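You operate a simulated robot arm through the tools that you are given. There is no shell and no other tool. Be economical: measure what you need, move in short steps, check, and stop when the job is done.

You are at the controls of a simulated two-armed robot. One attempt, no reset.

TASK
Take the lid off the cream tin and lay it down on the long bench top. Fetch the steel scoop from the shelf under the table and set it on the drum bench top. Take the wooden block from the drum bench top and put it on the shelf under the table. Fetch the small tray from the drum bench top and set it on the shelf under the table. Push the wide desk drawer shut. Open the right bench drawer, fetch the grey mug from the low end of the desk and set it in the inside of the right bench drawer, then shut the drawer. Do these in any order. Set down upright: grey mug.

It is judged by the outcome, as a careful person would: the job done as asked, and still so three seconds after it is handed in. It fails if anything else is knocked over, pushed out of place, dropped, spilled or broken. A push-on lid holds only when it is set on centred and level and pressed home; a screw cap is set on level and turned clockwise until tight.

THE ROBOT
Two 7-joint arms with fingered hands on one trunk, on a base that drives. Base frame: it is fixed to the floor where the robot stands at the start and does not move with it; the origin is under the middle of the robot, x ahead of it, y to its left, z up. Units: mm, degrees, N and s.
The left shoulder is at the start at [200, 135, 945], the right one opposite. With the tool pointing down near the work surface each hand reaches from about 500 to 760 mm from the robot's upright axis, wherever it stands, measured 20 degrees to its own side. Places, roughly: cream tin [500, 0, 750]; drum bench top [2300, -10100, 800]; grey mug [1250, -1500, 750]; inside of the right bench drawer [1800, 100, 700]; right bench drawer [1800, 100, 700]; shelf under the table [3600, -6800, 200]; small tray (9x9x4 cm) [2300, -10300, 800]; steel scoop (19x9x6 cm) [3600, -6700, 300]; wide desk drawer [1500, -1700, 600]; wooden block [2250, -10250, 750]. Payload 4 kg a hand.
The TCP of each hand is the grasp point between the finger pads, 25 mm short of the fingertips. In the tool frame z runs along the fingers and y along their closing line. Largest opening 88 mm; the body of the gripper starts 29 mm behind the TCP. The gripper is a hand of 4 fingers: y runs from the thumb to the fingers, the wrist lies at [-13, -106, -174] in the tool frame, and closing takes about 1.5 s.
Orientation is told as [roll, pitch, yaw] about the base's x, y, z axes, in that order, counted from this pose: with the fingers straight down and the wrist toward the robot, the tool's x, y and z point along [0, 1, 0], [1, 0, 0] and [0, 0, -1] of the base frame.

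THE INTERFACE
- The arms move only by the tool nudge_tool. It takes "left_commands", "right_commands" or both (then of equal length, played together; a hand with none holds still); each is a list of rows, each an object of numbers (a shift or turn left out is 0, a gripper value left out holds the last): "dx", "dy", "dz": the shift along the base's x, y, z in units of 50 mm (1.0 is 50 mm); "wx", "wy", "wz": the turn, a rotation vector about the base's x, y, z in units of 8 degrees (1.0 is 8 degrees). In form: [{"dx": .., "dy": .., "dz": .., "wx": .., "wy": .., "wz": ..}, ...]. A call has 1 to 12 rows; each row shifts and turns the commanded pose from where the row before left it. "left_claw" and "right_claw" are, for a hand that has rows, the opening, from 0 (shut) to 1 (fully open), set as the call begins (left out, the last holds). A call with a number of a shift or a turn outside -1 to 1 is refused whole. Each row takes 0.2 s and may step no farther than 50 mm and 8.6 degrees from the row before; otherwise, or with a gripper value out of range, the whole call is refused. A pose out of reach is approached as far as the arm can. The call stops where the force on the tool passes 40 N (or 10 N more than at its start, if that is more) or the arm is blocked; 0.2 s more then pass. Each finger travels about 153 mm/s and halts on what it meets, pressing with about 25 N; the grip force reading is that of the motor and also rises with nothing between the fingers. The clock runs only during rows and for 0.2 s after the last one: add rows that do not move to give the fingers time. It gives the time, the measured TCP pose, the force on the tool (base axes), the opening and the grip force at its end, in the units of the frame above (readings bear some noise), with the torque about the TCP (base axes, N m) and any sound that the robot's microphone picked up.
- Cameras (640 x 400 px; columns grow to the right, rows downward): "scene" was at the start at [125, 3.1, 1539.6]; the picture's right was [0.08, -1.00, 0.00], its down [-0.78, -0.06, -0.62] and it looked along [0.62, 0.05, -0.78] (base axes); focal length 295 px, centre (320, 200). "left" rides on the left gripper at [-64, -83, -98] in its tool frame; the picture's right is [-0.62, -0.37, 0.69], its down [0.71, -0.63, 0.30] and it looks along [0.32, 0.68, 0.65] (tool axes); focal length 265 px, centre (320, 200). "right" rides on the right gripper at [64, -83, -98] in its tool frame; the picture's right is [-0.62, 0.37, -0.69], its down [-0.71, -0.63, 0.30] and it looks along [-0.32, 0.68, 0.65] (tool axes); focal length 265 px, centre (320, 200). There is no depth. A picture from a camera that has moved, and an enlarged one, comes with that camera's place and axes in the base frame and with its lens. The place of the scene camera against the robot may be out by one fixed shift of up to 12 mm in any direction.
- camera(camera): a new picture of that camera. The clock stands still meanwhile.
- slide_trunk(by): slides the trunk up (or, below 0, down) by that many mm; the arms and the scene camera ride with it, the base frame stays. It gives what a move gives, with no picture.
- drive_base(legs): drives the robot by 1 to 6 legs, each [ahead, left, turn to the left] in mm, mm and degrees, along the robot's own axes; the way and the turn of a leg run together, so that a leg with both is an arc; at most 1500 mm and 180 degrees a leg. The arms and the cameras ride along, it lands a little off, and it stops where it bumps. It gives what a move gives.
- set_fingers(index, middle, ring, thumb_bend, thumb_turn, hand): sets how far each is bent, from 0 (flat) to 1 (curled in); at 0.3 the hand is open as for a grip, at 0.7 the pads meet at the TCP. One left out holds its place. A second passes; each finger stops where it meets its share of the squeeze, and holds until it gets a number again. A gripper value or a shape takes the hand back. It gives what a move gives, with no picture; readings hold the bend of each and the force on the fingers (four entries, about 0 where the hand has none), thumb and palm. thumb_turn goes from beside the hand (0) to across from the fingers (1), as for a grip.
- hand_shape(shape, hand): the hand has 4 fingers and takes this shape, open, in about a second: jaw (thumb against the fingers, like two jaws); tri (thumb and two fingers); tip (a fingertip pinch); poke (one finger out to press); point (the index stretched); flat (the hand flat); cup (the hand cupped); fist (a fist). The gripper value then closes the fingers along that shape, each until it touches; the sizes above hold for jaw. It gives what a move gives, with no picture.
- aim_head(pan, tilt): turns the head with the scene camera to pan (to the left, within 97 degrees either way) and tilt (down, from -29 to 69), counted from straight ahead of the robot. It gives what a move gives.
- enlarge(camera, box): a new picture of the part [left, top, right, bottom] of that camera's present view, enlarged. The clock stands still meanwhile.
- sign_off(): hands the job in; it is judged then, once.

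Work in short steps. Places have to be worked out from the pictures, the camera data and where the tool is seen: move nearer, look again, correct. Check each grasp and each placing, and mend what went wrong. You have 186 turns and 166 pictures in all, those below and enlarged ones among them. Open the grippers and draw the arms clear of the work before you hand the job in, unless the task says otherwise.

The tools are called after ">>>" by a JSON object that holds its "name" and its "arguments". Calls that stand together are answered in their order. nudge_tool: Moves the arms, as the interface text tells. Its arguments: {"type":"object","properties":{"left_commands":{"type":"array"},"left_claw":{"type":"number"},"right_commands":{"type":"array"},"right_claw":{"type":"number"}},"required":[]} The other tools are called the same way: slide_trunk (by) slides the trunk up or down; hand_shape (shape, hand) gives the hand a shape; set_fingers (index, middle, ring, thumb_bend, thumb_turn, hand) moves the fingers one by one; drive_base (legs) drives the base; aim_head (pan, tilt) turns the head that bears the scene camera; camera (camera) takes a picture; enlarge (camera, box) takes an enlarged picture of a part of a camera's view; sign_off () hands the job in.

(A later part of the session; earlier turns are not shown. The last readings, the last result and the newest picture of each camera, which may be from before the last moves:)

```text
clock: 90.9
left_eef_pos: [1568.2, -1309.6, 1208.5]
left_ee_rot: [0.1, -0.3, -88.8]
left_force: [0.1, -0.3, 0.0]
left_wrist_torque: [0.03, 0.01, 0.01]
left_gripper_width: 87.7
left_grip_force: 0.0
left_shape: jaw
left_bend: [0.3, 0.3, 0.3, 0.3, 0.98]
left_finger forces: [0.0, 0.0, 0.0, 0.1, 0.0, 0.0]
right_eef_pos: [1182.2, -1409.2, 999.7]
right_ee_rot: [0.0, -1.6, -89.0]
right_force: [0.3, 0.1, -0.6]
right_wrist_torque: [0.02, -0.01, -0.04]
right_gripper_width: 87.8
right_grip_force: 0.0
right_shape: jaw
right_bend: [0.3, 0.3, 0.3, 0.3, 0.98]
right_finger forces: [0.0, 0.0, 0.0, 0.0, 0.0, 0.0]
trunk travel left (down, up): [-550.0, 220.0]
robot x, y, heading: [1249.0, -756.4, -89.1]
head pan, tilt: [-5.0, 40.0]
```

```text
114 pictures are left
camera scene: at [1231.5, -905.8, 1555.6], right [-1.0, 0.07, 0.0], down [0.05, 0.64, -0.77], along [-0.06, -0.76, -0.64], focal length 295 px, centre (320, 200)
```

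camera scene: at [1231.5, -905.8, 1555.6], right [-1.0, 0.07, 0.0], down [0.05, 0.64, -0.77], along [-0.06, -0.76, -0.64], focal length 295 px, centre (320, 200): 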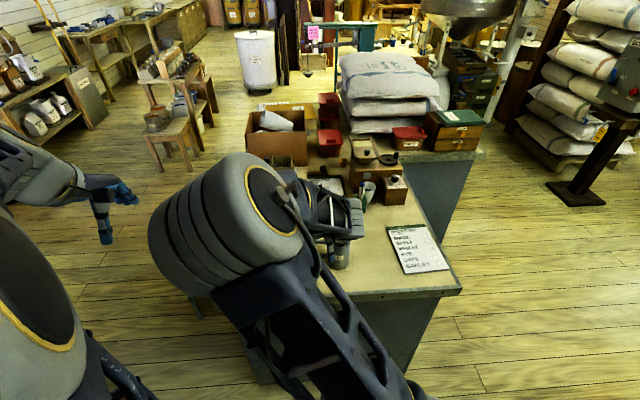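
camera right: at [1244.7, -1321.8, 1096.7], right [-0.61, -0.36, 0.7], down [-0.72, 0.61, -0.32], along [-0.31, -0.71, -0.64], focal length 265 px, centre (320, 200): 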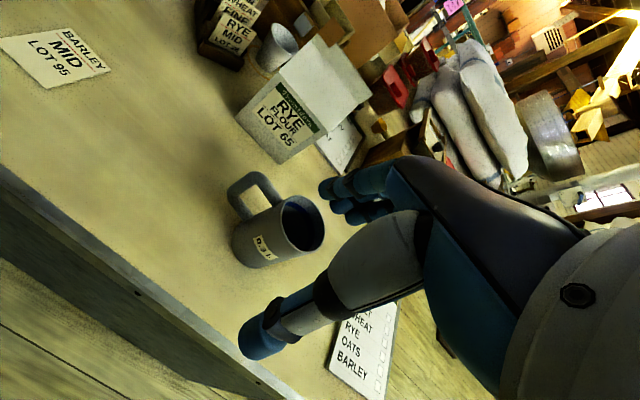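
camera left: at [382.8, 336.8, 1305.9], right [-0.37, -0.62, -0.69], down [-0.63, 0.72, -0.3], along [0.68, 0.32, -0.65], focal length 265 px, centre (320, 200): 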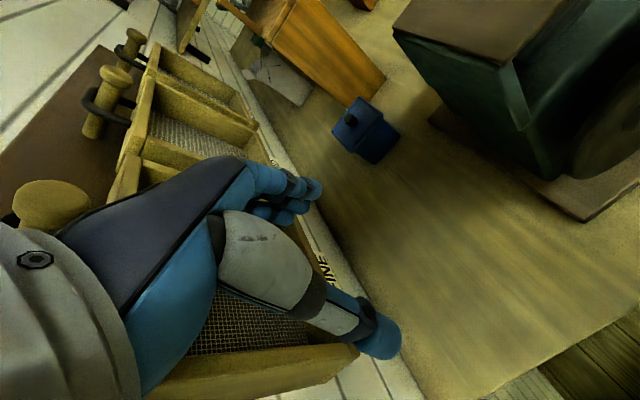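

Mug centre about (1145,-1505), rim z≈890, ~75 mm wide, handle toward +x. I move above it at safe height and recheck.

>>> {"name": "nudge_tool", "arguments": {"right_claw": 1.0, "right_commands": [{"dx": -0.3, "dy": -0.8}, {"dx": -0.3, "dy": -0.8}, {"dx": -0.14, "dy": -0.3, "dz": -0.4}, {"dz": -0.3}, {}]}}

>>> {"name": "camera", "arguments": {"camera": "right"}}

>>> {"name": "camera", "arguments": {"camera": "scene"}}

```text
clock: 92.1
left_eef_pos: [1568.1, -1309.1, 1209.3]
left_ee_rot: [0.2, -0.1, -88.9]
left_force: [-0.2, 0.9, -0.5]
left_wrist_torque: [-0.01, -0.03, 0.0]
left_gripper_width: 87.8
left_grip_force: 0.1
left_shape: jaw
left_bend: [0.3, 0.3, 0.3, 0.3, 0.98]
left_finger forces: [0.0, 0.1, 0.0, 0.0, 0.0, 0.0]
right_eef_pos: [1154.3, -1490.0, 978.0]
right_ee_rot: [0.1, -1.5, -89.1]
right_force: [0.5, 0.3, -0.1]
right_wrist_torque: [0.0, -0.01, -0.05]
right_gripper_width: 87.9
right_grip_force: 0.1
right_shape: jaw
right_bend: [0.3, 0.3, 0.3, 0.3, 0.98]
right_finger forces: [0.1, 0.0, 0.0, 0.0, 0.0, 0.1]
right hand out of reach, approached as far as the arm can: row 3
trunk travel left (down, up): [-550.0, 220.0]
robot x, y, heading: [1245.9, -757.0, -89.1]
head pan, tilt: [-5.0, 40.0]
```

```text
113 pictures are left
camera right: at [1216.9, -1402.5, 1074.6], right [-0.62, -0.36, 0.7], down [-0.72, 0.61, -0.32], along [-0.31, -0.71, -0.64], focal length 265 px, centre (320, 200)
```

right: 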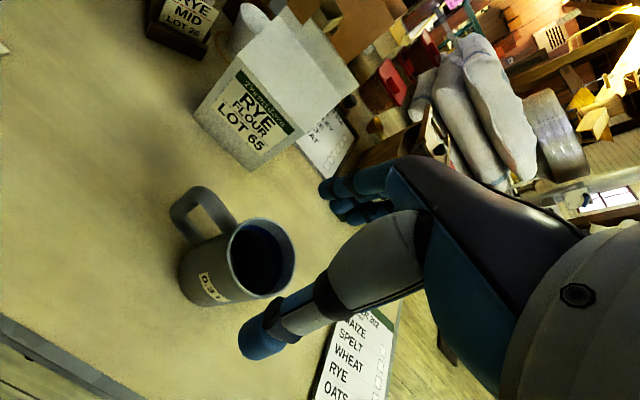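

```text
112 pictures are left
camera scene: at [1231.6, -905.8, 1555.6], right [-1.0, 0.07, 0.0], down [0.05, 0.64, -0.77], along [-0.06, -0.76, -0.64], focal length 295 px, centre (320, 200)
```

scene: 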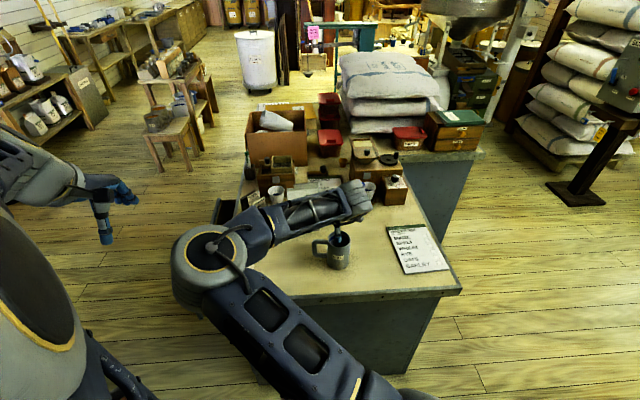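

Rim centre triangulates to (1143,-1515,879). The arm is at its reach limit, so I pull the hand back 100 mm and drive forward 115 mm.

>>> {"name": "nudge_tool", "arguments": {"right_commands": [{"dy": 0.8}, {"dy": 0.8}, {"dy": 0.3}, {}]}}

>>> {"name": "drive_base", "arguments": {"legs": [[115, 0, 0]]}}

>>> {"name": "camera", "arguments": {"camera": "right"}}

```text
clock: 93.1
left_eef_pos: [1569.5, -1308.4, 1208.5]
left_ee_rot: [0.0, -0.1, -88.9]
left_force: [0.5, 0.8, 0.1]
left_wrist_torque: [0.0, 0.0, 0.02]
left_gripper_width: 87.8
left_grip_force: 0.1
left_shape: jaw
left_bend: [0.3, 0.3, 0.3, 0.3, 0.98]
left_finger forces: [0.0, 0.0, 0.1, 0.0, 0.0, 0.1]
right_eef_pos: [1155.3, -1395.8, 978.8]
right_ee_rot: [0.1, -1.6, -89.0]
right_force: [0.7, 0.3, 0.4]
right_wrist_torque: [0.03, 0.02, 0.03]
right_gripper_width: 87.7
right_grip_force: 0.1
right_shape: jaw
right_bend: [0.3, 0.3, 0.3, 0.3, 0.98]
right_finger forces: [0.1, 0.1, 0.0, 0.1, 0.0, 0.1]
trunk travel left (down, up): [-550.0, 220.0]
robot x, y, heading: [1247.0, -759.7, -89.2]
head pan, tilt: [-5.0, 40.0]
```

```text
clock: 94.4
left_eef_pos: [1571.7, -1423.1, 1208.3]
left_ee_rot: [0.0, -0.2, -88.7]
left_force: [1.2, -0.2, 0.3]
left_wrist_torque: [-0.03, 0.0, -0.01]
left_gripper_width: 87.5
left_grip_force: 0.0
left_shape: jaw
left_bend: [0.3, 0.3, 0.3, 0.3, 0.98]
left_finger forces: [0.0, 0.0, 0.1, 0.0, 0.0, 0.0]
right_eef_pos: [1158.6, -1512.3, 978.8]
right_ee_rot: [0.1, -1.4, -88.9]
right_force: [-0.7, 0.1, -0.9]
right_wrist_torque: [0.0, -0.03, 0.03]
right_gripper_width: 87.9
right_grip_force: 0.1
right_shape: jaw
right_bend: [0.3, 0.3, 0.3, 0.3, 0.98]
right_finger forces: [0.0, 0.0, 0.0, 0.1, 0.1, 0.1]
trunk travel left (down, up): [-550.0, 220.0]
robot x, y, heading: [1249.8, -873.3, -89.0]
head pan, tilt: [-5.0, 40.0]
```

```text
111 pictures are left
camera right: at [1221.1, -1424.3, 1075.5], right [-0.61, -0.36, 0.7], down [-0.73, 0.61, -0.32], along [-0.31, -0.71, -0.64], focal length 265 px, centre (320, 200)
```

right: 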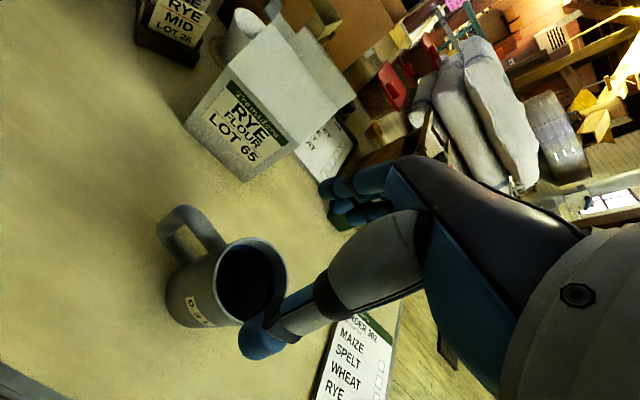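

Consistent: mug centre (1142,-1516). I align and lower to z≈905 (tips around the rim) and check.

>>> {"name": "nudge_tool", "arguments": {"right_commands": [{"dx": -0.33, "dy": -0.07}, {"dz": -0.5}, {"dz": -0.4}, {"dz": -0.3}, {}, {}]}}

>>> {"name": "camera", "arguments": {"camera": "right"}}

>>> {"name": "enlarge", "arguments": {"camera": "scene", "box": [260, 180, 420, 300]}}

```text
clock: 95.8
left_eef_pos: [1571.3, -1423.1, 1208.1]
left_ee_rot: [0.1, -0.2, -88.7]
left_force: [0.5, 1.2, 1.3]
left_wrist_torque: [0.02, 0.01, 0.02]
left_gripper_width: 88.0
left_grip_force: 0.0
left_shape: jaw
left_bend: [0.3, 0.3, 0.3, 0.3, 0.98]
left_finger forces: [0.0, 0.0, 0.1, 0.1, 0.1, 0.1]
right_eef_pos: [1143.5, -1515.7, 918.9]
right_ee_rot: [0.0, -1.4, -88.8]
right_force: [0.7, 0.5, 0.1]
right_wrist_torque: [-0.04, 0.02, 0.02]
right_gripper_width: 87.9
right_grip_force: 0.0
right_shape: jaw
right_bend: [0.3, 0.3, 0.3, 0.3, 0.98]
right_finger forces: [0.0, 0.1, 0.0, 0.0, 0.0, 0.0]
trunk travel left (down, up): [-550.0, 220.0]
robot x, y, heading: [1252.1, -875.9, -88.8]
head pan, tilt: [-5.0, 40.0]
```

```text
110 pictures are left
camera right: at [1205.8, -1428.2, 1015.8], right [-0.61, -0.36, 0.7], down [-0.73, 0.61, -0.32], along [-0.31, -0.71, -0.64], focal length 265 px, centre (320, 200)
```

right: 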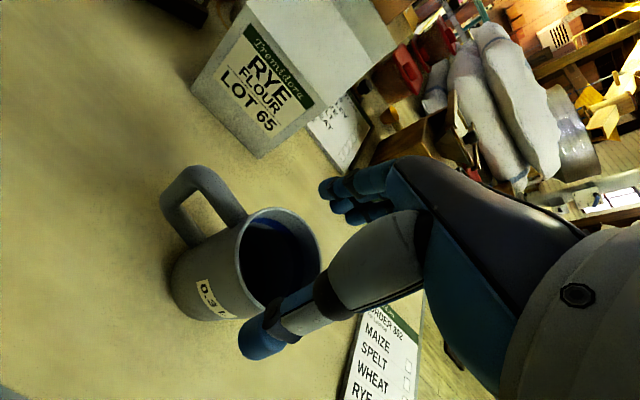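

```text
3.33 times, centred on (340, 240) of scene
camera zoom: at [1233.8, -1021.7, 1555.6], right [-1.0, 0.07, 0.0], down [0.05, 0.64, -0.77], along [-0.05, -0.76, -0.64], focal length 984 px, centre (253, 67)
```

zoom: 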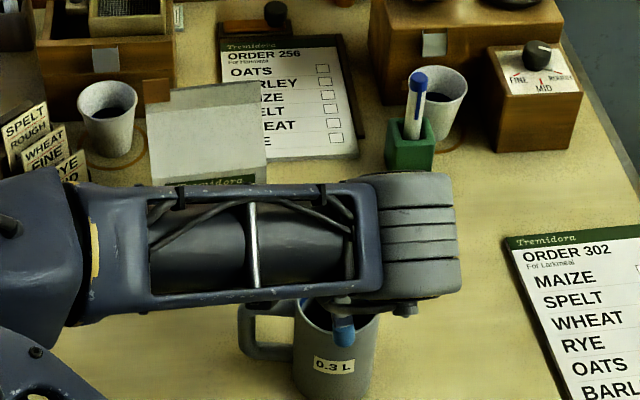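

Centred on the rim. I lower 50 mm in small steps, watching for contact.

>>> {"name": "nudge_tool", "arguments": {"right_commands": [{"dz": -0.2}, {"dz": -0.2}, {"dz": -0.2}, {"dz": -0.2}, {"dz": -0.2}, {}]}}

>>> {"name": "camera", "arguments": {"camera": "right"}}

```text
clock: 97.2
left_eef_pos: [1571.7, -1423.9, 1208.8]
left_ee_rot: [0.2, -0.2, -88.7]
left_force: [0.0, 0.3, 1.3]
left_wrist_torque: [0.02, 0.05, -0.01]
left_gripper_width: 88.0
left_grip_force: 0.1
left_shape: jaw
left_bend: [0.3, 0.3, 0.3, 0.3, 0.98]
left_finger forces: [0.0, 0.1, 0.0, 0.1, 0.1, 0.1]
right_eef_pos: [1143.0, -1515.5, 868.7]
right_ee_rot: [0.1, -1.5, -88.9]
right_force: [-0.2, -1.3, 1.4]
right_wrist_torque: [-0.01, -0.01, -0.01]
right_gripper_width: 87.7
right_grip_force: 0.0
right_shape: jaw
right_bend: [0.29, 0.3, 0.3, 0.3, 0.98]
right_finger forces: [1.2, 0.0, 0.0, 0.0, 0.0, 0.0]
trunk travel left (down, up): [-550.0, 220.0]
robot x, y, heading: [1248.3, -870.9, -88.8]
head pan, tilt: [-5.0, 40.0]
```

```text
108 pictures are left
camera right: at [1205.4, -1428.3, 965.8], right [-0.61, -0.36, 0.7], down [-0.73, 0.61, -0.32], along [-0.31, -0.71, -0.64], focal length 265 px, centre (320, 200)
```

right: 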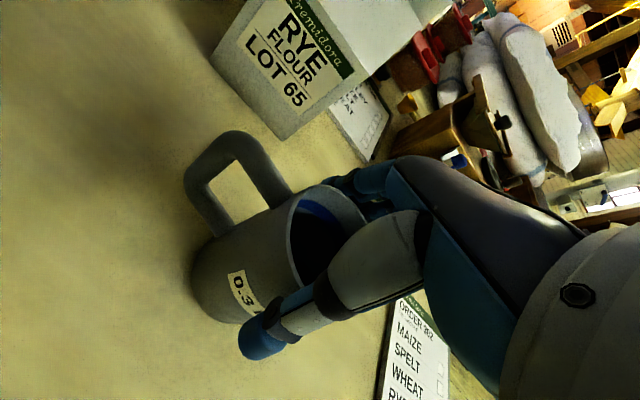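

Fingers straddle the mug. Closing the grip.

>>> {"name": "nudge_tool", "arguments": {"right_claw": 0.3, "right_commands": [{}, {}, {}, {}, {}, {}]}}

>>> {"name": "enlarge", "arguments": {"camera": "right", "box": [160, 100, 480, 380]}}

```text
clock: 98.6
left_eef_pos: [1571.4, -1422.9, 1208.8]
left_ee_rot: [0.0, -0.1, -88.7]
left_force: [0.6, 0.5, -0.8]
left_wrist_torque: [-0.01, 0.01, -0.01]
left_gripper_width: 87.9
left_grip_force: 0.0
left_shape: jaw
left_bend: [0.3, 0.3, 0.3, 0.3, 0.98]
left_finger forces: [0.1, 0.1, 0.2, 0.0, 0.0, 0.1]
right_eef_pos: [1142.7, -1516.6, 869.4]
right_ee_rot: [0.1, -1.4, -88.9]
right_force: [0.4, 0.1, 0.4]
right_wrist_torque: [0.03, 0.02, 0.0]
right_gripper_width: 62.9
right_grip_force: 25.7
right_shape: jaw
right_bend: [0.27, 0.35, 0.34, 0.57, 0.99]
right_finger forces: [13.4, 7.2, 3.2, 0.0, 23.3, 0.1]
trunk travel left (down, up): [-550.0, 220.0]
robot x, y, heading: [1249.1, -874.1, -89.0]
head pan, tilt: [-5.0, 40.0]
```

```text
1.43 times, centred on (320, 240) of right
camera zoom: at [1205.4, -1428.3, 965.8], right [-0.61, -0.36, 0.7], down [-0.73, 0.61, -0.32], along [-0.31, -0.71, -0.64], focal length 379 px, centre (320, 143)
```

zoom: 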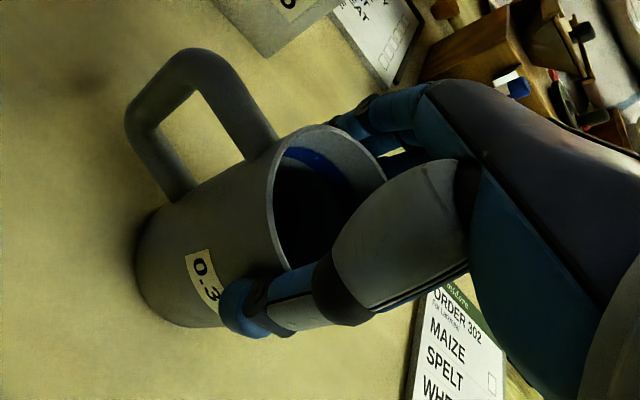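

Firm grip on the mug (all fingers loaded). Lifting 110 mm.

>>> {"name": "nudge_tool", "arguments": {"right_commands": [{"dz": 0.3}, {"dz": 0.6}, {"dz": 0.7}, {"dz": 0.7}, {}]}}

>>> {"name": "camera", "arguments": {"camera": "right"}}

>>> {"name": "camera", "arguments": {"camera": "scene"}}

```text
clock: 99.8
left_eef_pos: [1572.1, -1423.2, 1209.4]
left_ee_rot: [0.1, -0.1, -88.7]
left_force: [0.8, 0.2, 0.0]
left_wrist_torque: [-0.01, 0.02, -0.03]
left_gripper_width: 87.7
left_grip_force: 0.1
left_shape: jaw
left_bend: [0.3, 0.3, 0.3, 0.3, 0.98]
left_finger forces: [0.1, 0.1, 0.0, 0.0, 0.0, 0.1]
right_eef_pos: [1141.6, -1514.8, 983.8]
right_ee_rot: [0.0, -1.5, -88.9]
right_force: [-0.5, 0.7, -1.7]
right_wrist_torque: [0.03, 0.01, -0.03]
right_gripper_width: 62.8
right_grip_force: 25.1
right_shape: jaw
right_bend: [0.27, 0.35, 0.34, 0.57, 0.99]
right_finger forces: [13.3, 7.2, 3.2, 0.0, 23.4, 0.0]
trunk travel left (down, up): [-550.0, 220.0]
robot x, y, heading: [1247.1, -874.7, -89.0]
head pan, tilt: [-5.0, 40.0]
```

```text
106 pictures are left
camera right: at [1205.3, -1427.0, 1081.1], right [-0.61, -0.36, 0.7], down [-0.73, 0.61, -0.32], along [-0.31, -0.71, -0.64], focal length 265 px, centre (320, 200)
```

right: 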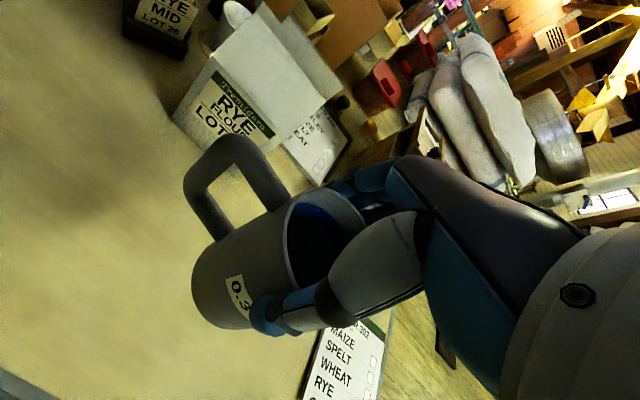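

```text
105 pictures are left
camera scene: at [1233.8, -1021.8, 1555.6], right [-1.0, 0.07, 0.0], down [0.05, 0.64, -0.77], along [-0.05, -0.76, -0.64], focal length 295 px, centre (320, 200)
```

scene: 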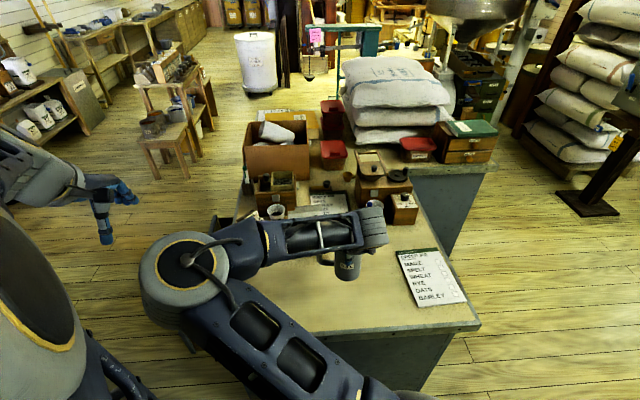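

Mug held well. I raise it a bit more, back off the desk, turn left to face the bench, and go to the drawer.

>>> {"name": "nudge_tool", "arguments": {"right_commands": [{"dz": 0.6}, {"dz": 0.6}, {}]}}

>>> {"name": "drive_base", "arguments": {"legs": [[-100, 0, 0], [0, 0, 90], [0, 0, 89]]}}

>>> {"name": "aim_head", "arguments": {"pan": -20, "tilt": 40}}

>>> {"name": "camera", "arguments": {"camera": "scene"}}

```text
clock: 100.6
left_eef_pos: [1570.8, -1424.5, 1208.4]
left_ee_rot: [0.1, -0.2, -88.6]
left_force: [-0.6, 0.8, -0.4]
left_wrist_torque: [0.0, -0.01, -0.01]
left_gripper_width: 87.9
left_grip_force: 0.1
left_shape: jaw
left_bend: [0.3, 0.3, 0.3, 0.3, 0.98]
left_finger forces: [0.0, 0.0, 0.0, 0.0, 0.0, 0.0]
right_eef_pos: [1142.4, -1514.9, 1045.0]
right_ee_rot: [0.0, -1.4, -89.0]
right_force: [0.3, -1.5, -1.0]
right_wrist_torque: [0.03, 0.04, 0.0]
right_gripper_width: 62.9
right_grip_force: 25.3
right_shape: jaw
right_bend: [0.27, 0.35, 0.34, 0.57, 0.99]
right_finger forces: [13.3, 7.3, 3.1, 0.0, 23.4, 0.0]
trunk travel left (down, up): [-550.0, 220.0]
robot x, y, heading: [1247.3, -873.1, -89.1]
head pan, tilt: [-5.0, 40.0]
```

```text
clock: 109.4
left_eef_pos: [923.1, -225.4, 1208.3]
left_ee_rot: [0.2, -0.2, 91.7]
left_force: [-0.1, 0.4, -0.3]
left_wrist_torque: [-0.02, -0.05, 0.01]
left_gripper_width: 87.9
left_grip_force: 0.1
left_shape: jaw
left_bend: [0.3, 0.3, 0.3, 0.3, 0.98]
left_finger forces: [0.0, 0.1, 0.0, 0.0, 0.0, 0.0]
right_eef_pos: [1351.6, -133.0, 1044.6]
right_ee_rot: [0.1, -1.4, 91.5]
right_force: [0.0, -0.1, -0.4]
right_wrist_torque: [-0.02, 0.0, -0.02]
right_gripper_width: 62.5
right_grip_force: 25.6
right_shape: jaw
right_bend: [0.28, 0.36, 0.35, 0.58, 0.99]
right_finger forces: [13.0, 7.1, 3.1, 0.0, 22.5, 0.0]
trunk travel left (down, up): [-550.0, 220.0]
robot x, y, heading: [1248.0, -773.3, 91.1]
head pan, tilt: [-5.0, 40.0]
```

```text
clock: 110.1
left_eef_pos: [922.9, -225.8, 1208.1]
left_ee_rot: [0.0, -0.2, 91.6]
left_force: [-0.1, -0.2, -0.3]
left_wrist_torque: [0.02, 0.02, 0.0]
left_gripper_width: 87.8
left_grip_force: 0.1
left_shape: jaw
left_bend: [0.3, 0.3, 0.3, 0.3, 0.98]
left_finger forces: [0.1, 0.1, 0.0, 0.0, 0.1, 0.1]
right_eef_pos: [1351.9, -131.9, 1044.8]
right_ee_rot: [0.1, -1.4, 91.4]
right_force: [-0.2, 0.5, -1.3]
right_wrist_torque: [-0.05, -0.05, 0.02]
right_gripper_width: 62.3
right_grip_force: 25.7
right_shape: jaw
right_bend: [0.28, 0.36, 0.35, 0.58, 0.99]
right_finger forces: [12.9, 7.1, 3.0, 0.0, 22.5, 0.1]
trunk travel left (down, up): [-550.0, 220.0]
robot x, y, heading: [1248.2, -772.0, 91.3]
head pan, tilt: [-20.0, 40.0]
```

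```text
104 pictures are left
camera scene: at [1262.9, -636.2, 1555.6], right [0.95, -0.32, 0.0], down [-0.21, -0.61, -0.77], along [0.25, 0.73, -0.64], focal length 295 px, centre (320, 200)
```

scene: 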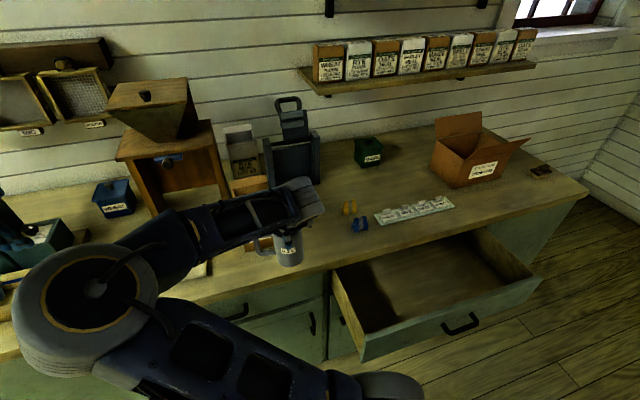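

I drive so that the mug hangs over the open drawer at about (1790,-235).

>>> {"name": "drive_base", "arguments": {"legs": [[-105, 0, -1.3], [0, -425, 0]]}}

>>> {"name": "aim_head", "arguments": {"pan": 0, "tilt": 50}}

>>> {"name": "camera", "arguments": {"camera": "scene"}}

>>> {"name": "camera", "arguments": {"camera": "right"}}

```text
clock: 113.5
left_eef_pos: [1356.7, -325.9, 1208.1]
left_ee_rot: [0.1, -0.2, 90.1]
left_force: [0.1, -0.2, 0.2]
left_wrist_torque: [-0.01, 0.0, 0.0]
left_gripper_width: 87.9
left_grip_force: 0.0
left_shape: jaw
left_bend: [0.3, 0.3, 0.3, 0.3, 0.98]
left_finger forces: [0.0, 0.0, 0.0, 0.0, 0.0, 0.0]
right_eef_pos: [1788.4, -240.4, 1044.8]
right_ee_rot: [0.1, -1.4, 90.2]
right_force: [0.1, -0.1, -0.9]
right_wrist_torque: [0.0, -0.04, -0.03]
right_gripper_width: 62.4
right_grip_force: 25.2
right_shape: jaw
right_bend: [0.28, 0.36, 0.35, 0.58, 0.99]
right_finger forces: [13.0, 7.1, 3.2, 0.0, 22.6, 0.0]
trunk travel left (down, up): [-550.0, 220.0]
robot x, y, heading: [1670.5, -878.5, 89.8]
head pan, tilt: [-20.0, 40.0]
```

```text
clock: 114.3
left_eef_pos: [1358.0, -326.6, 1209.0]
left_ee_rot: [0.0, -0.2, 90.2]
left_force: [-0.7, 0.8, -0.5]
left_wrist_torque: [-0.05, 0.0, -0.04]
left_gripper_width: 87.8
left_grip_force: 0.1
left_shape: jaw
left_bend: [0.3, 0.3, 0.3, 0.3, 0.98]
left_finger forces: [0.1, 0.0, 0.0, 0.0, 0.0, 0.0]
right_eef_pos: [1788.7, -240.9, 1043.9]
right_ee_rot: [0.1, -1.4, 90.1]
right_force: [-0.1, 0.2, -1.4]
right_wrist_torque: [0.0, -0.02, -0.02]
right_gripper_width: 62.3
right_grip_force: 24.8
right_shape: jaw
right_bend: [0.28, 0.36, 0.35, 0.58, 0.99]
right_finger forces: [13.0, 7.1, 3.2, 0.0, 22.7, 0.0]
trunk travel left (down, up): [-550.0, 220.0]
robot x, y, heading: [1670.2, -876.2, 90.1]
head pan, tilt: [0.0, 50.0]
```

```text
103 pictures are left
camera scene: at [1659.5, -746.0, 1541.5], right [1.0, 0.0, 0.0], down [0.0, -0.77, -0.64], along [0.0, 0.64, -0.77], focal length 295 px, centre (320, 200)
```

scene: 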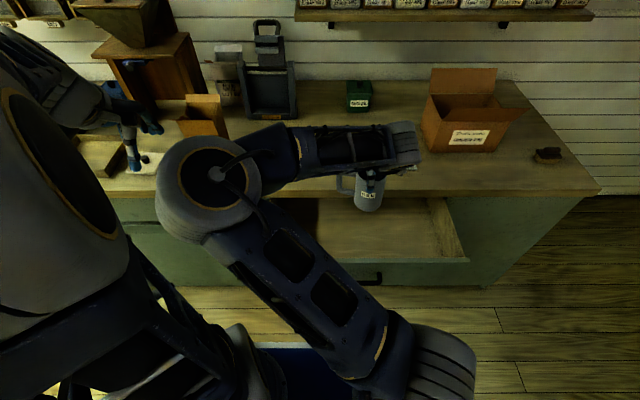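

```text
102 pictures are left
camera right: at [1724.2, -326.4, 1141.2], right [0.62, 0.35, 0.7], down [0.71, -0.62, -0.32], along [0.32, 0.7, -0.64], focal length 265 px, centre (320, 200)
```

right: 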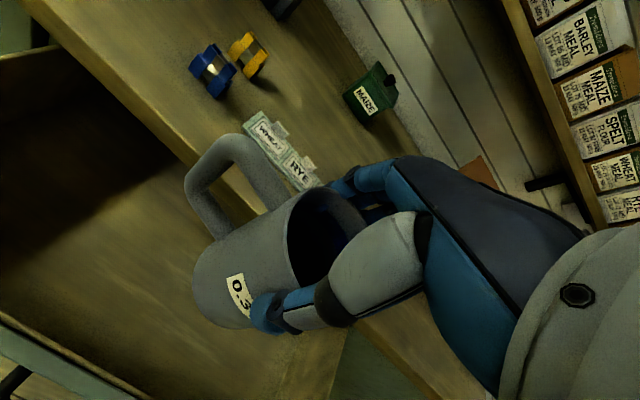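

Positioned over the drawer. Lowering to z≈850 and checking clearances.

>>> {"name": "nudge_tool", "arguments": {"right_commands": [{"dz": -0.8}, {"dz": -0.8}, {"dz": -0.8}, {"dz": -0.8}, {"dz": -0.6}, {}]}}

>>> {"name": "camera", "arguments": {"camera": "right"}}

>>> {"name": "enlarge", "arguments": {"camera": "scene", "box": [280, 130, 500, 310]}}

```text
clock: 115.7
left_eef_pos: [1357.6, -325.5, 1208.4]
left_ee_rot: [0.1, -0.2, 90.2]
left_force: [0.1, 0.1, -0.9]
left_wrist_torque: [-0.01, -0.01, 0.04]
left_gripper_width: 87.7
left_grip_force: 0.2
left_shape: jaw
left_bend: [0.3, 0.3, 0.3, 0.3, 0.98]
left_finger forces: [0.0, 0.0, 0.0, 0.0, 0.1, 0.1]
right_eef_pos: [1788.7, -241.6, 853.9]
right_ee_rot: [0.1, -1.6, 90.2]
right_force: [0.1, -0.4, -1.4]
right_wrist_torque: [0.0, -0.04, -0.01]
right_gripper_width: 62.4
right_grip_force: 25.2
right_shape: jaw
right_bend: [0.28, 0.36, 0.35, 0.58, 0.99]
right_finger forces: [13.0, 7.1, 3.1, 0.0, 22.5, 0.0]
trunk travel left (down, up): [-550.0, 220.0]
robot x, y, heading: [1669.0, -878.7, 90.0]
head pan, tilt: [0.0, 50.0]
```

```text
101 pictures are left
camera right: at [1724.8, -326.6, 949.7], right [0.62, 0.35, 0.7], down [0.71, -0.62, -0.32], along [0.32, 0.7, -0.64], focal length 265 px, centre (320, 200)
```

right: 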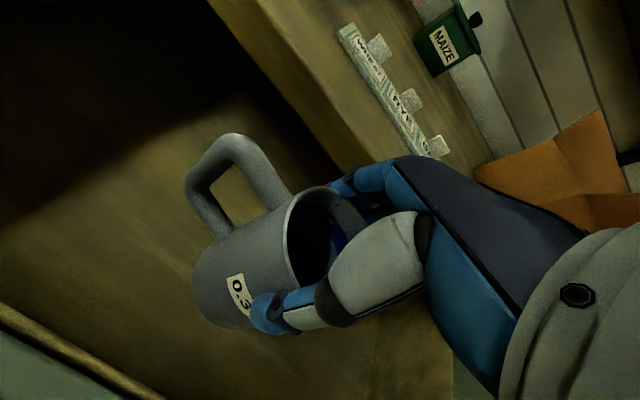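

```text
2.22 times, centred on (390, 220) of scene
camera zoom: at [1659.5, -746.0, 1541.5], right [1.0, 0.0, 0.0], down [0.0, -0.77, -0.64], along [0.0, 0.64, -0.77], focal length 656 px, centre (164, 156)
```

zoom: 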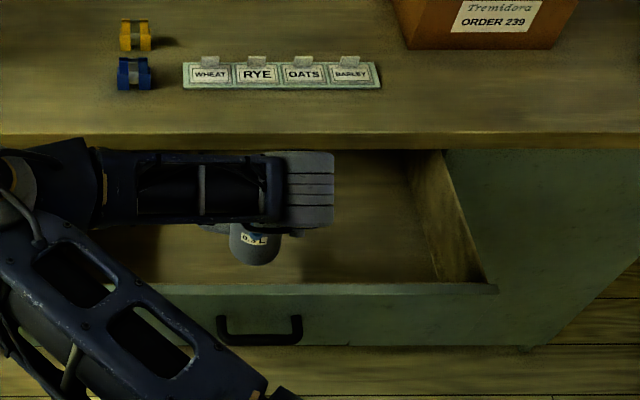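

Clear so far. Lowering in 10 mm steps until the mug meets the drawer floor.

>>> {"name": "nudge_tool", "arguments": {"right_commands": [{"dz": -0.3}, {"dz": -0.3}, {"dz": -0.3}, {"dz": -0.2}, {}]}}

>>> {"name": "nudge_tool", "arguments": {"right_commands": [{"dz": -0.1}, {"dz": -0.1}, {"dz": -0.1}, {"dz": -0.1}, {}]}}

>>> {"name": "camera", "arguments": {"camera": "right"}}

```text
clock: 116.9
left_eef_pos: [1356.4, -325.3, 1207.7]
left_ee_rot: [0.1, -0.1, 90.2]
left_force: [-0.5, 0.2, 0.3]
left_wrist_torque: [0.02, -0.02, 0.04]
left_gripper_width: 87.6
left_grip_force: 0.1
left_shape: jaw
left_bend: [0.3, 0.3, 0.3, 0.3, 0.98]
left_finger forces: [0.0, 0.0, 0.0, 0.0, 0.0, 0.0]
right_eef_pos: [1782.1, -243.0, 802.7]
right_ee_rot: [0.0, -1.3, 90.0]
right_force: [-0.1, 0.5, -1.1]
right_wrist_torque: [0.01, -0.04, 0.0]
right_gripper_width: 62.3
right_grip_force: 24.9
right_shape: jaw
right_bend: [0.28, 0.36, 0.35, 0.58, 0.99]
right_finger forces: [12.9, 7.1, 3.2, 0.1, 22.6, 0.0]
right hand out of reach, approached as far as the arm can: row 3, 4
trunk travel left (down, up): [-550.0, 220.0]
robot x, y, heading: [1668.2, -880.1, 89.7]
head pan, tilt: [0.0, 50.0]
```

```text
clock: 118.1
left_eef_pos: [1357.5, -325.5, 1208.1]
left_ee_rot: [0.0, -0.2, 90.3]
left_force: [-0.3, 0.4, -0.8]
left_wrist_torque: [-0.04, 0.02, 0.01]
left_gripper_width: 87.8
left_grip_force: 0.1
left_shape: jaw
left_bend: [0.3, 0.3, 0.3, 0.3, 0.98]
left_finger forces: [0.0, 0.1, 0.0, 0.0, 0.0, 0.0]
right_eef_pos: [1775.0, -247.2, 787.1]
right_ee_rot: [0.0, -1.3, 89.9]
right_force: [0.3, -0.9, -1.3]
right_wrist_torque: [-0.03, -0.03, -0.01]
right_gripper_width: 62.2
right_grip_force: 25.4
right_shape: jaw
right_bend: [0.28, 0.36, 0.35, 0.58, 0.99]
right_finger forces: [12.9, 7.1, 3.3, 0.1, 22.7, 0.0]
right hand out of reach, approached as far as the arm can: row 2, 4
trunk travel left (down, up): [-550.0, 220.0]
robot x, y, heading: [1671.4, -879.8, 89.8]
head pan, tilt: [0.0, 50.0]
```

```text
99 pictures are left
camera right: at [1710.2, -332.0, 883.9], right [0.62, 0.35, 0.7], down [0.71, -0.62, -0.32], along [0.32, 0.7, -0.64], focal length 265 px, centre (320, 200)
```

right: 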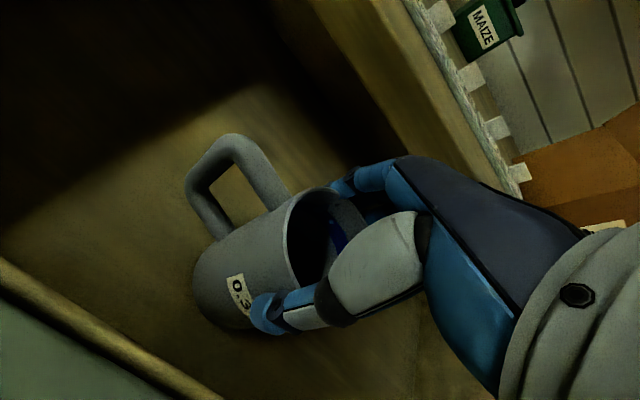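

At the arm's reach limit; I lower the rest with the trunk in small steps, watching force.

>>> {"name": "slide_trunk", "arguments": {"by": -8}}

>>> {"name": "slide_trunk", "arguments": {"by": -6}}

>>> {"name": "camera", "arguments": {"camera": "right"}}

```text
clock: 118.7
left_eef_pos: [1358.6, -325.0, 1200.4]
left_ee_rot: [0.2, -0.2, 90.1]
left_force: [0.2, -0.9, 0.4]
left_wrist_torque: [-0.03, -0.03, -0.01]
left_gripper_width: 88.0
left_grip_force: 0.0
left_shape: jaw
left_bend: [0.3, 0.3, 0.3, 0.3, 0.98]
left_finger forces: [0.0, 0.0, 0.1, 0.0, 0.0, 0.0]
right_eef_pos: [1775.3, -246.2, 779.2]
right_ee_rot: [0.0, -1.4, 90.1]
right_force: [0.3, 0.0, -0.3]
right_wrist_torque: [-0.01, -0.03, 0.0]
right_gripper_width: 62.0
right_grip_force: 24.1
right_shape: jaw
right_bend: [0.28, 0.36, 0.35, 0.58, 0.99]
right_finger forces: [12.9, 7.1, 3.2, 0.0, 22.6, 0.0]
trunk travel left (down, up): [-542.0, 228.0]
robot x, y, heading: [1668.2, -885.3, 89.9]
head pan, tilt: [0.0, 50.0]
```

```text
clock: 119.2
left_eef_pos: [1356.6, -325.4, 1195.5]
left_ee_rot: [0.0, -0.2, 90.2]
left_force: [0.2, -0.3, 0.7]
left_wrist_torque: [0.03, -0.02, -0.02]
left_gripper_width: 87.9
left_grip_force: 0.1
left_shape: jaw
left_bend: [0.3, 0.3, 0.3, 0.3, 0.98]
left_finger forces: [0.0, 0.0, 0.1, 0.0, 0.0, 0.0]
right_eef_pos: [1773.8, -247.2, 772.7]
right_ee_rot: [-0.1, -1.3, 90.0]
right_force: [-0.3, -0.4, -1.6]
right_wrist_torque: [0.01, -0.03, 0.0]
right_gripper_width: 62.4
right_grip_force: 24.7
right_shape: jaw
right_bend: [0.28, 0.36, 0.35, 0.58, 0.99]
right_finger forces: [12.9, 7.1, 3.2, 0.0, 22.6, 0.0]
trunk travel left (down, up): [-536.0, 234.0]
robot x, y, heading: [1669.3, -879.1, 89.9]
head pan, tilt: [0.0, 50.0]
```

```text
98 pictures are left
camera right: at [1710.2, -332.0, 870.0], right [0.62, 0.35, 0.7], down [0.71, -0.62, -0.32], along [0.32, 0.7, -0.64], focal length 265 px, centre (320, 200)
```

right: 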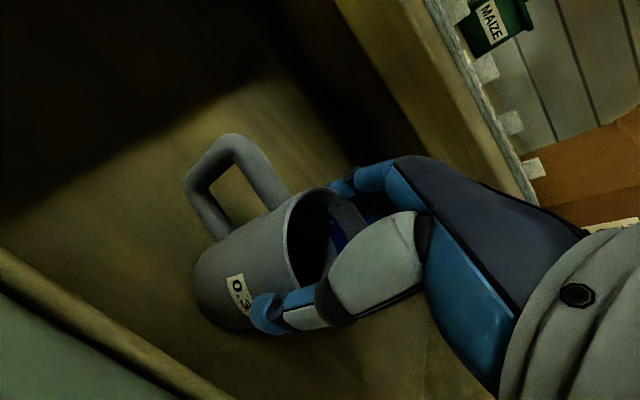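

Still free. Continuing down with trunk steps.

>>> {"name": "slide_trunk", "arguments": {"by": -6}}

>>> {"name": "slide_trunk", "arguments": {"by": -5}}

>>> {"name": "slide_trunk", "arguments": {"by": -5}}

```text
clock: 119.8
left_eef_pos: [1357.7, -326.9, 1188.8]
left_ee_rot: [0.1, -0.2, 90.2]
left_force: [-0.1, -0.6, -0.3]
left_wrist_torque: [0.03, 0.0, -0.02]
left_gripper_width: 87.5
left_grip_force: 0.1
left_shape: jaw
left_bend: [0.3, 0.3, 0.3, 0.3, 0.98]
left_finger forces: [0.0, 0.0, 0.1, 0.0, 0.1, 0.0]
right_eef_pos: [1775.7, -245.1, 770.2]
right_ee_rot: [0.0, -1.7, 89.9]
right_force: [4.8, 1.0, 22.6]
right_wrist_torque: [0.06, -0.11, -0.05]
right_gripper_width: 61.6
right_grip_force: 25.0
right_shape: jaw
right_bend: [0.28, 0.35, 0.34, 0.58, 1.0]
right_finger forces: [13.4, 8.5, 4.1, 0.0, 23.9, 0.1]
trunk travel left (down, up): [-530.0, 240.0]
robot x, y, heading: [1668.7, -881.5, 90.1]
head pan, tilt: [0.0, 50.0]
```

```text
clock: 120.3
left_eef_pos: [1358.5, -325.4, 1183.6]
left_ee_rot: [0.1, -0.1, 90.2]
left_force: [0.5, -0.1, -0.8]
left_wrist_torque: [0.04, 0.0, -0.01]
left_gripper_width: 87.8
left_grip_force: 0.1
left_shape: jaw
left_bend: [0.3, 0.3, 0.3, 0.3, 0.98]
left_finger forces: [0.0, 0.1, 0.0, 0.1, 0.0, 0.1]
right_eef_pos: [1774.9, -246.0, 765.6]
right_ee_rot: [0.1, -1.7, 89.9]
right_force: [2.7, 0.6, 35.7]
right_wrist_torque: [0.08, -0.16, -0.05]
right_gripper_width: 60.8
right_grip_force: 25.0
right_shape: jaw
right_bend: [0.27, 0.34, 0.33, 0.58, 1.0]
right_finger forces: [14.0, 8.9, 4.1, 0.0, 25.3, 0.1]
trunk travel left (down, up): [-525.0, 245.0]
robot x, y, heading: [1672.4, -881.2, 90.0]
head pan, tilt: [0.0, 50.0]
```

```text
clock: 120.9
left_eef_pos: [1357.7, -325.6, 1178.3]
left_ee_rot: [0.2, -0.2, 90.2]
left_force: [-0.3, 0.1, 0.1]
left_wrist_torque: [0.02, 0.01, -0.02]
left_gripper_width: 87.7
left_grip_force: 0.1
left_shape: jaw
left_bend: [0.3, 0.3, 0.3, 0.3, 0.98]
left_finger forces: [0.1, 0.0, 0.1, 0.0, 0.0, 0.1]
right_eef_pos: [1773.8, -246.3, 759.6]
right_ee_rot: [0.0, -1.6, 90.1]
right_force: [-1.3, 1.3, 35.8]
right_wrist_torque: [0.05, -0.07, 0.03]
right_gripper_width: 60.9
right_grip_force: 25.1
right_shape: jaw
right_bend: [0.27, 0.34, 0.33, 0.58, 0.99]
right_finger forces: [15.7, 8.4, 3.7, 0.0, 26.0, 0.1]
trunk travel left (down, up): [-520.0, 250.0]
robot x, y, heading: [1671.8, -879.1, 90.2]
head pan, tilt: [0.0, 50.0]
```

The mug is on the drawer floor. Opening the hand slowly, then checking.

>>> {"name": "slide_trunk", "arguments": {"by": 3}}

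>>> {"name": "nudge_tool", "arguments": {"right_claw": 1.0, "right_commands": [{}, {}, {}, {}, {}]}}

>>> {"name": "camera", "arguments": {"camera": "right"}}

```text
clock: 121.4
left_eef_pos: [1357.8, -325.3, 1181.6]
left_ee_rot: [0.1, -0.1, 90.2]
left_force: [0.1, 0.6, 0.1]
left_wrist_torque: [-0.03, 0.01, -0.02]
left_gripper_width: 87.6
left_grip_force: 0.1
left_shape: jaw
left_bend: [0.3, 0.3, 0.3, 0.3, 0.98]
left_finger forces: [0.1, 0.0, 0.1, 0.0, 0.1, 0.1]
right_eef_pos: [1773.6, -247.9, 759.5]
right_ee_rot: [-0.1, -1.4, 90.0]
right_force: [-1.7, -0.5, 19.2]
right_wrist_torque: [0.15, 0.0, 0.05]
right_gripper_width: 61.0
right_grip_force: 24.8
right_shape: jaw
right_bend: [0.27, 0.34, 0.33, 0.58, 0.99]
right_finger forces: [14.9, 8.2, 3.7, 0.0, 26.2, 0.0]
trunk travel left (down, up): [-523.0, 247.0]
robot x, y, heading: [1672.4, -877.7, 89.8]
head pan, tilt: [0.0, 50.0]
```

```text
clock: 122.6
left_eef_pos: [1356.9, -325.7, 1182.2]
left_ee_rot: [0.1, -0.2, 90.2]
left_force: [-0.1, 0.0, 0.3]
left_wrist_torque: [-0.03, 0.04, -0.01]
left_gripper_width: 87.7
left_grip_force: 0.0
left_shape: jaw
left_bend: [0.3, 0.3, 0.3, 0.3, 0.98]
left_finger forces: [0.0, 0.0, 0.0, 0.0, 0.0, 0.0]
right_eef_pos: [1774.8, -246.2, 760.1]
right_ee_rot: [0.0, -1.4, 90.0]
right_force: [-0.6, -0.2, 2.4]
right_wrist_torque: [0.05, 0.02, 0.03]
right_gripper_width: 87.8
right_grip_force: 0.0
right_shape: jaw
right_bend: [0.29, 0.3, 0.3, 0.29, 0.97]
right_finger forces: [2.5, 0.0, 0.0, 0.0, 2.3, 0.0]
trunk travel left (down, up): [-523.0, 247.0]
robot x, y, heading: [1670.9, -879.0, 89.8]
head pan, tilt: [0.0, 50.0]
```

```text
97 pictures are left
camera right: at [1710.3, -332.2, 856.8], right [0.62, 0.35, 0.7], down [0.71, -0.62, -0.32], along [0.32, 0.7, -0.64], focal length 265 px, centre (320, 200)
```

right: 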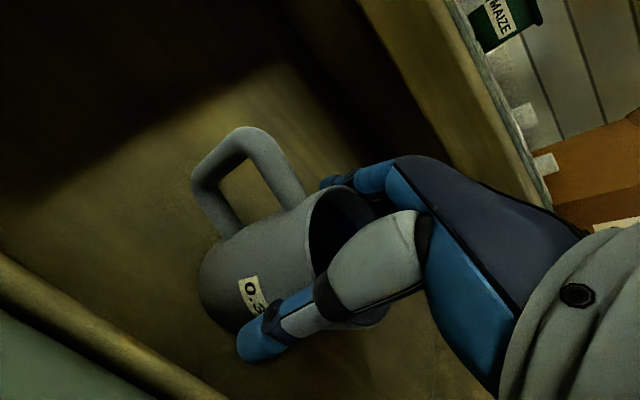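

Mug stands upright. I raise the hand straight up with the trunk.

>>> {"name": "slide_trunk", "arguments": {"by": 20}}

>>> {"name": "camera", "arguments": {"camera": "right"}}

>>> {"name": "slide_trunk", "arguments": {"by": 200}}

>>> {"name": "camera", "arguments": {"camera": "right"}}

```text
clock: 123.3
left_eef_pos: [1358.3, -324.1, 1201.5]
left_ee_rot: [0.1, -0.2, 90.2]
left_force: [1.2, 0.0, 0.7]
left_wrist_torque: [0.01, -0.02, 0.01]
left_gripper_width: 87.8
left_grip_force: 0.0
left_shape: jaw
left_bend: [0.3, 0.3, 0.3, 0.3, 0.98]
left_finger forces: [0.0, 0.0, 0.0, 0.0, 0.0, 0.0]
right_eef_pos: [1774.1, -246.7, 780.1]
right_ee_rot: [0.1, -1.4, 90.0]
right_force: [-0.1, 0.3, -0.3]
right_wrist_torque: [-0.02, 0.0, -0.02]
right_gripper_width: 87.9
right_grip_force: 0.0
right_shape: jaw
right_bend: [0.3, 0.3, 0.3, 0.3, 0.97]
right_finger forces: [0.1, 0.1, 0.0, 0.0, 0.1, 0.1]
trunk travel left (down, up): [-543.0, 227.0]
robot x, y, heading: [1668.6, -878.5, 90.1]
head pan, tilt: [0.0, 50.0]
```

```text
96 pictures are left
camera right: at [1710.3, -332.1, 877.0], right [0.62, 0.35, 0.7], down [0.71, -0.62, -0.32], along [0.32, 0.7, -0.64], focal length 265 px, centre (320, 200)
```

right: 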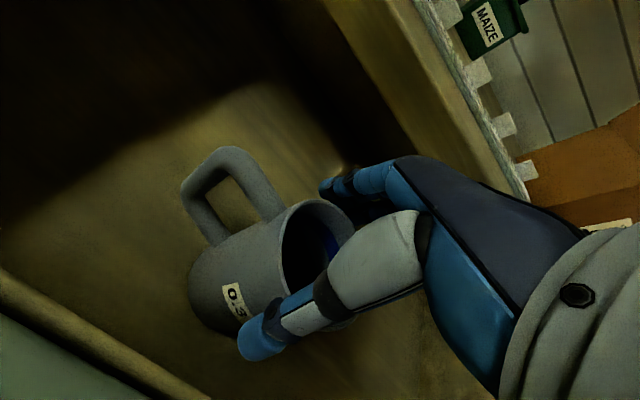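

```text
clock: 125.4
left_eef_pos: [1357.9, -325.2, 1401.6]
left_ee_rot: [0.1, -0.2, 90.2]
left_force: [-0.1, 0.8, 0.6]
left_wrist_torque: [-0.02, 0.0, 0.01]
left_gripper_width: 87.7
left_grip_force: 0.0
left_shape: jaw
left_bend: [0.3, 0.3, 0.3, 0.3, 0.98]
left_finger forces: [0.0, 0.0, 0.0, 0.0, 0.1, 0.1]
right_eef_pos: [1774.8, -246.5, 980.5]
right_ee_rot: [0.1, -1.4, 90.0]
right_force: [0.2, 0.0, -0.4]
right_wrist_torque: [-0.01, 0.0, 0.01]
right_gripper_width: 87.6
right_grip_force: 0.0
right_shape: jaw
right_bend: [0.3, 0.3, 0.3, 0.3, 0.97]
right_finger forces: [0.0, 0.0, 0.1, 0.0, 0.0, 0.1]
trunk travel left (down, up): [-743.0, 27.0]
robot x, y, heading: [1667.4, -880.8, 89.9]
head pan, tilt: [0.0, 50.0]
```

```text
95 pictures are left
camera right: at [1710.2, -332.0, 1076.9], right [0.62, 0.35, 0.7], down [0.71, -0.62, -0.32], along [0.32, 0.7, -0.64], focal length 265 px, centre (320, 200)
```

right: 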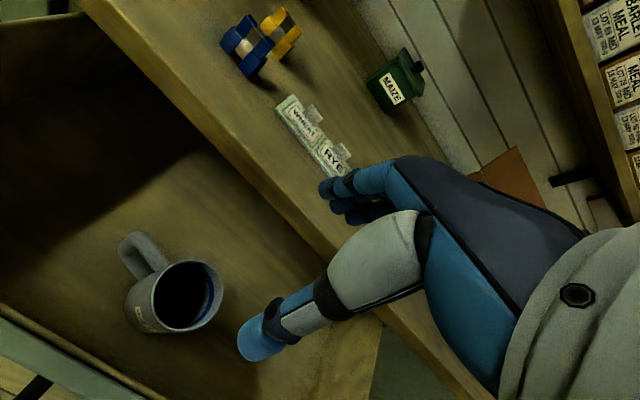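

The mug stands upright in the drawer. To close, I back off, lower the hand in front of the handle, closed and tilted fingertips-forward.

>>> {"name": "drive_base", "arguments": {"legs": [[-195, 0, 0]]}}

>>> {"name": "slide_trunk", "arguments": {"by": -240}}

>>> {"name": "nudge_tool", "arguments": {"right_claw": 0.0, "right_commands": [{"wx": 1}, {"wx": 1}, {"wx": 1}, {"wx": 1}, {}, {}, {}]}}

>>> {"name": "camera", "arguments": {"camera": "scene"}}

>>> {"name": "camera", "arguments": {"camera": "right"}}

```text
clock: 127.0
left_eef_pos: [1356.4, -520.4, 1403.0]
left_ee_rot: [0.0, -0.3, 90.2]
left_force: [0.2, 0.2, -0.1]
left_wrist_torque: [0.01, -0.03, -0.02]
left_gripper_width: 87.7
left_grip_force: 0.0
left_shape: jaw
left_bend: [0.3, 0.3, 0.3, 0.3, 0.98]
left_finger forces: [0.0, 0.0, 0.0, 0.0, 0.0, 0.0]
right_eef_pos: [1775.6, -443.6, 980.9]
right_ee_rot: [0.1, -1.4, 90.0]
right_force: [0.3, -0.1, 0.0]
right_wrist_torque: [-0.01, 0.01, -0.04]
right_gripper_width: 88.0
right_grip_force: 0.0
right_shape: jaw
right_bend: [0.3, 0.3, 0.3, 0.3, 0.97]
right_finger forces: [0.1, 0.1, 0.0, 0.1, 0.0, 0.1]
trunk travel left (down, up): [-743.0, 27.0]
robot x, y, heading: [1668.9, -1076.9, 90.1]
head pan, tilt: [0.0, 50.0]
```

```text
clock: 129.5
left_eef_pos: [1357.3, -522.3, 1160.8]
left_ee_rot: [0.2, -0.2, 90.3]
left_force: [0.0, 1.1, 0.4]
left_wrist_torque: [0.01, 0.0, 0.01]
left_gripper_width: 88.0
left_grip_force: 0.1
left_shape: jaw
left_bend: [0.3, 0.3, 0.3, 0.3, 0.98]
left_finger forces: [0.1, 0.0, 0.0, 0.0, 0.1, 0.0]
right_eef_pos: [1774.5, -442.5, 740.5]
right_ee_rot: [0.0, -1.4, 90.1]
right_force: [-0.2, 0.5, 0.7]
right_wrist_torque: [-0.01, 0.03, -0.01]
right_gripper_width: 87.8
right_grip_force: 0.1
right_shape: jaw
right_bend: [0.3, 0.3, 0.3, 0.3, 0.97]
right_finger forces: [0.0, 0.0, 0.1, 0.1, 0.0, 0.0]
trunk travel left (down, up): [-503.0, 267.0]
robot x, y, heading: [1668.9, -1076.3, 89.7]
head pan, tilt: [0.0, 50.0]
```

```text
clock: 131.1
left_eef_pos: [1357.6, -521.1, 1161.2]
left_ee_rot: [0.1, -0.3, 90.1]
left_force: [-1.1, 0.1, 0.2]
left_wrist_torque: [-0.03, 0.01, -0.02]
left_gripper_width: 88.0
left_grip_force: 0.1
left_shape: jaw
left_bend: [0.3, 0.3, 0.3, 0.3, 0.98]
left_finger forces: [0.0, 0.0, 0.0, 0.0, 0.0, 0.0]
right_eef_pos: [1786.6, -395.1, 852.9]
right_ee_rot: [0.3, -23.3, 90.3]
right_force: [1.1, 0.4, 1.0]
right_wrist_torque: [-0.03, -0.03, -0.02]
right_gripper_width: 0.0
right_grip_force: 25.3
right_shape: jaw
right_bend: [0.7, 0.7, 0.7, 0.37, 1.0]
right_finger forces: [0.0, 0.1, 0.0, 0.0, 0.0, 0.0]
right hand out of reach, approached as far as the arm can: row 2, 3, 4
trunk travel left (down, up): [-503.0, 267.0]
robot x, y, heading: [1668.9, -1079.9, 89.8]
head pan, tilt: [0.0, 50.0]
```

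```text
94 pictures are left
camera scene: at [1659.2, -941.9, 1494.5], right [1.0, 0.0, 0.0], down [0.0, -0.77, -0.64], along [0.0, 0.64, -0.77], focal length 295 px, centre (320, 200)
```

scene: 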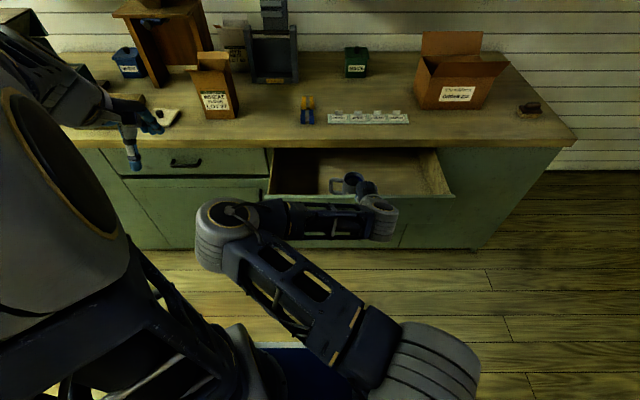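

```text
93 pictures are left
camera right: at [1722.5, -510.8, 910.8], right [0.62, 0.07, 0.78], down [0.72, -0.45, -0.53], along [0.32, 0.89, -0.33], focal length 265 px, centre (320, 200)
```

right: 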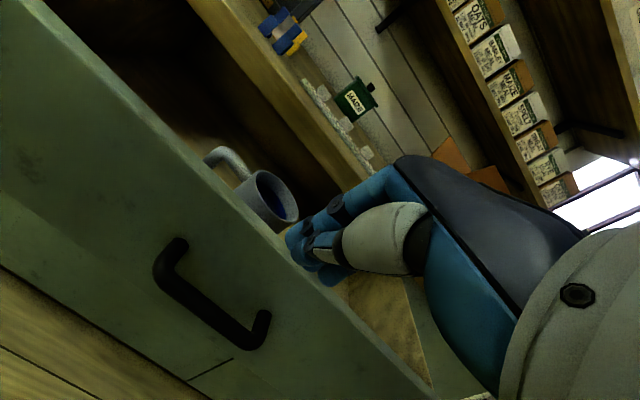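

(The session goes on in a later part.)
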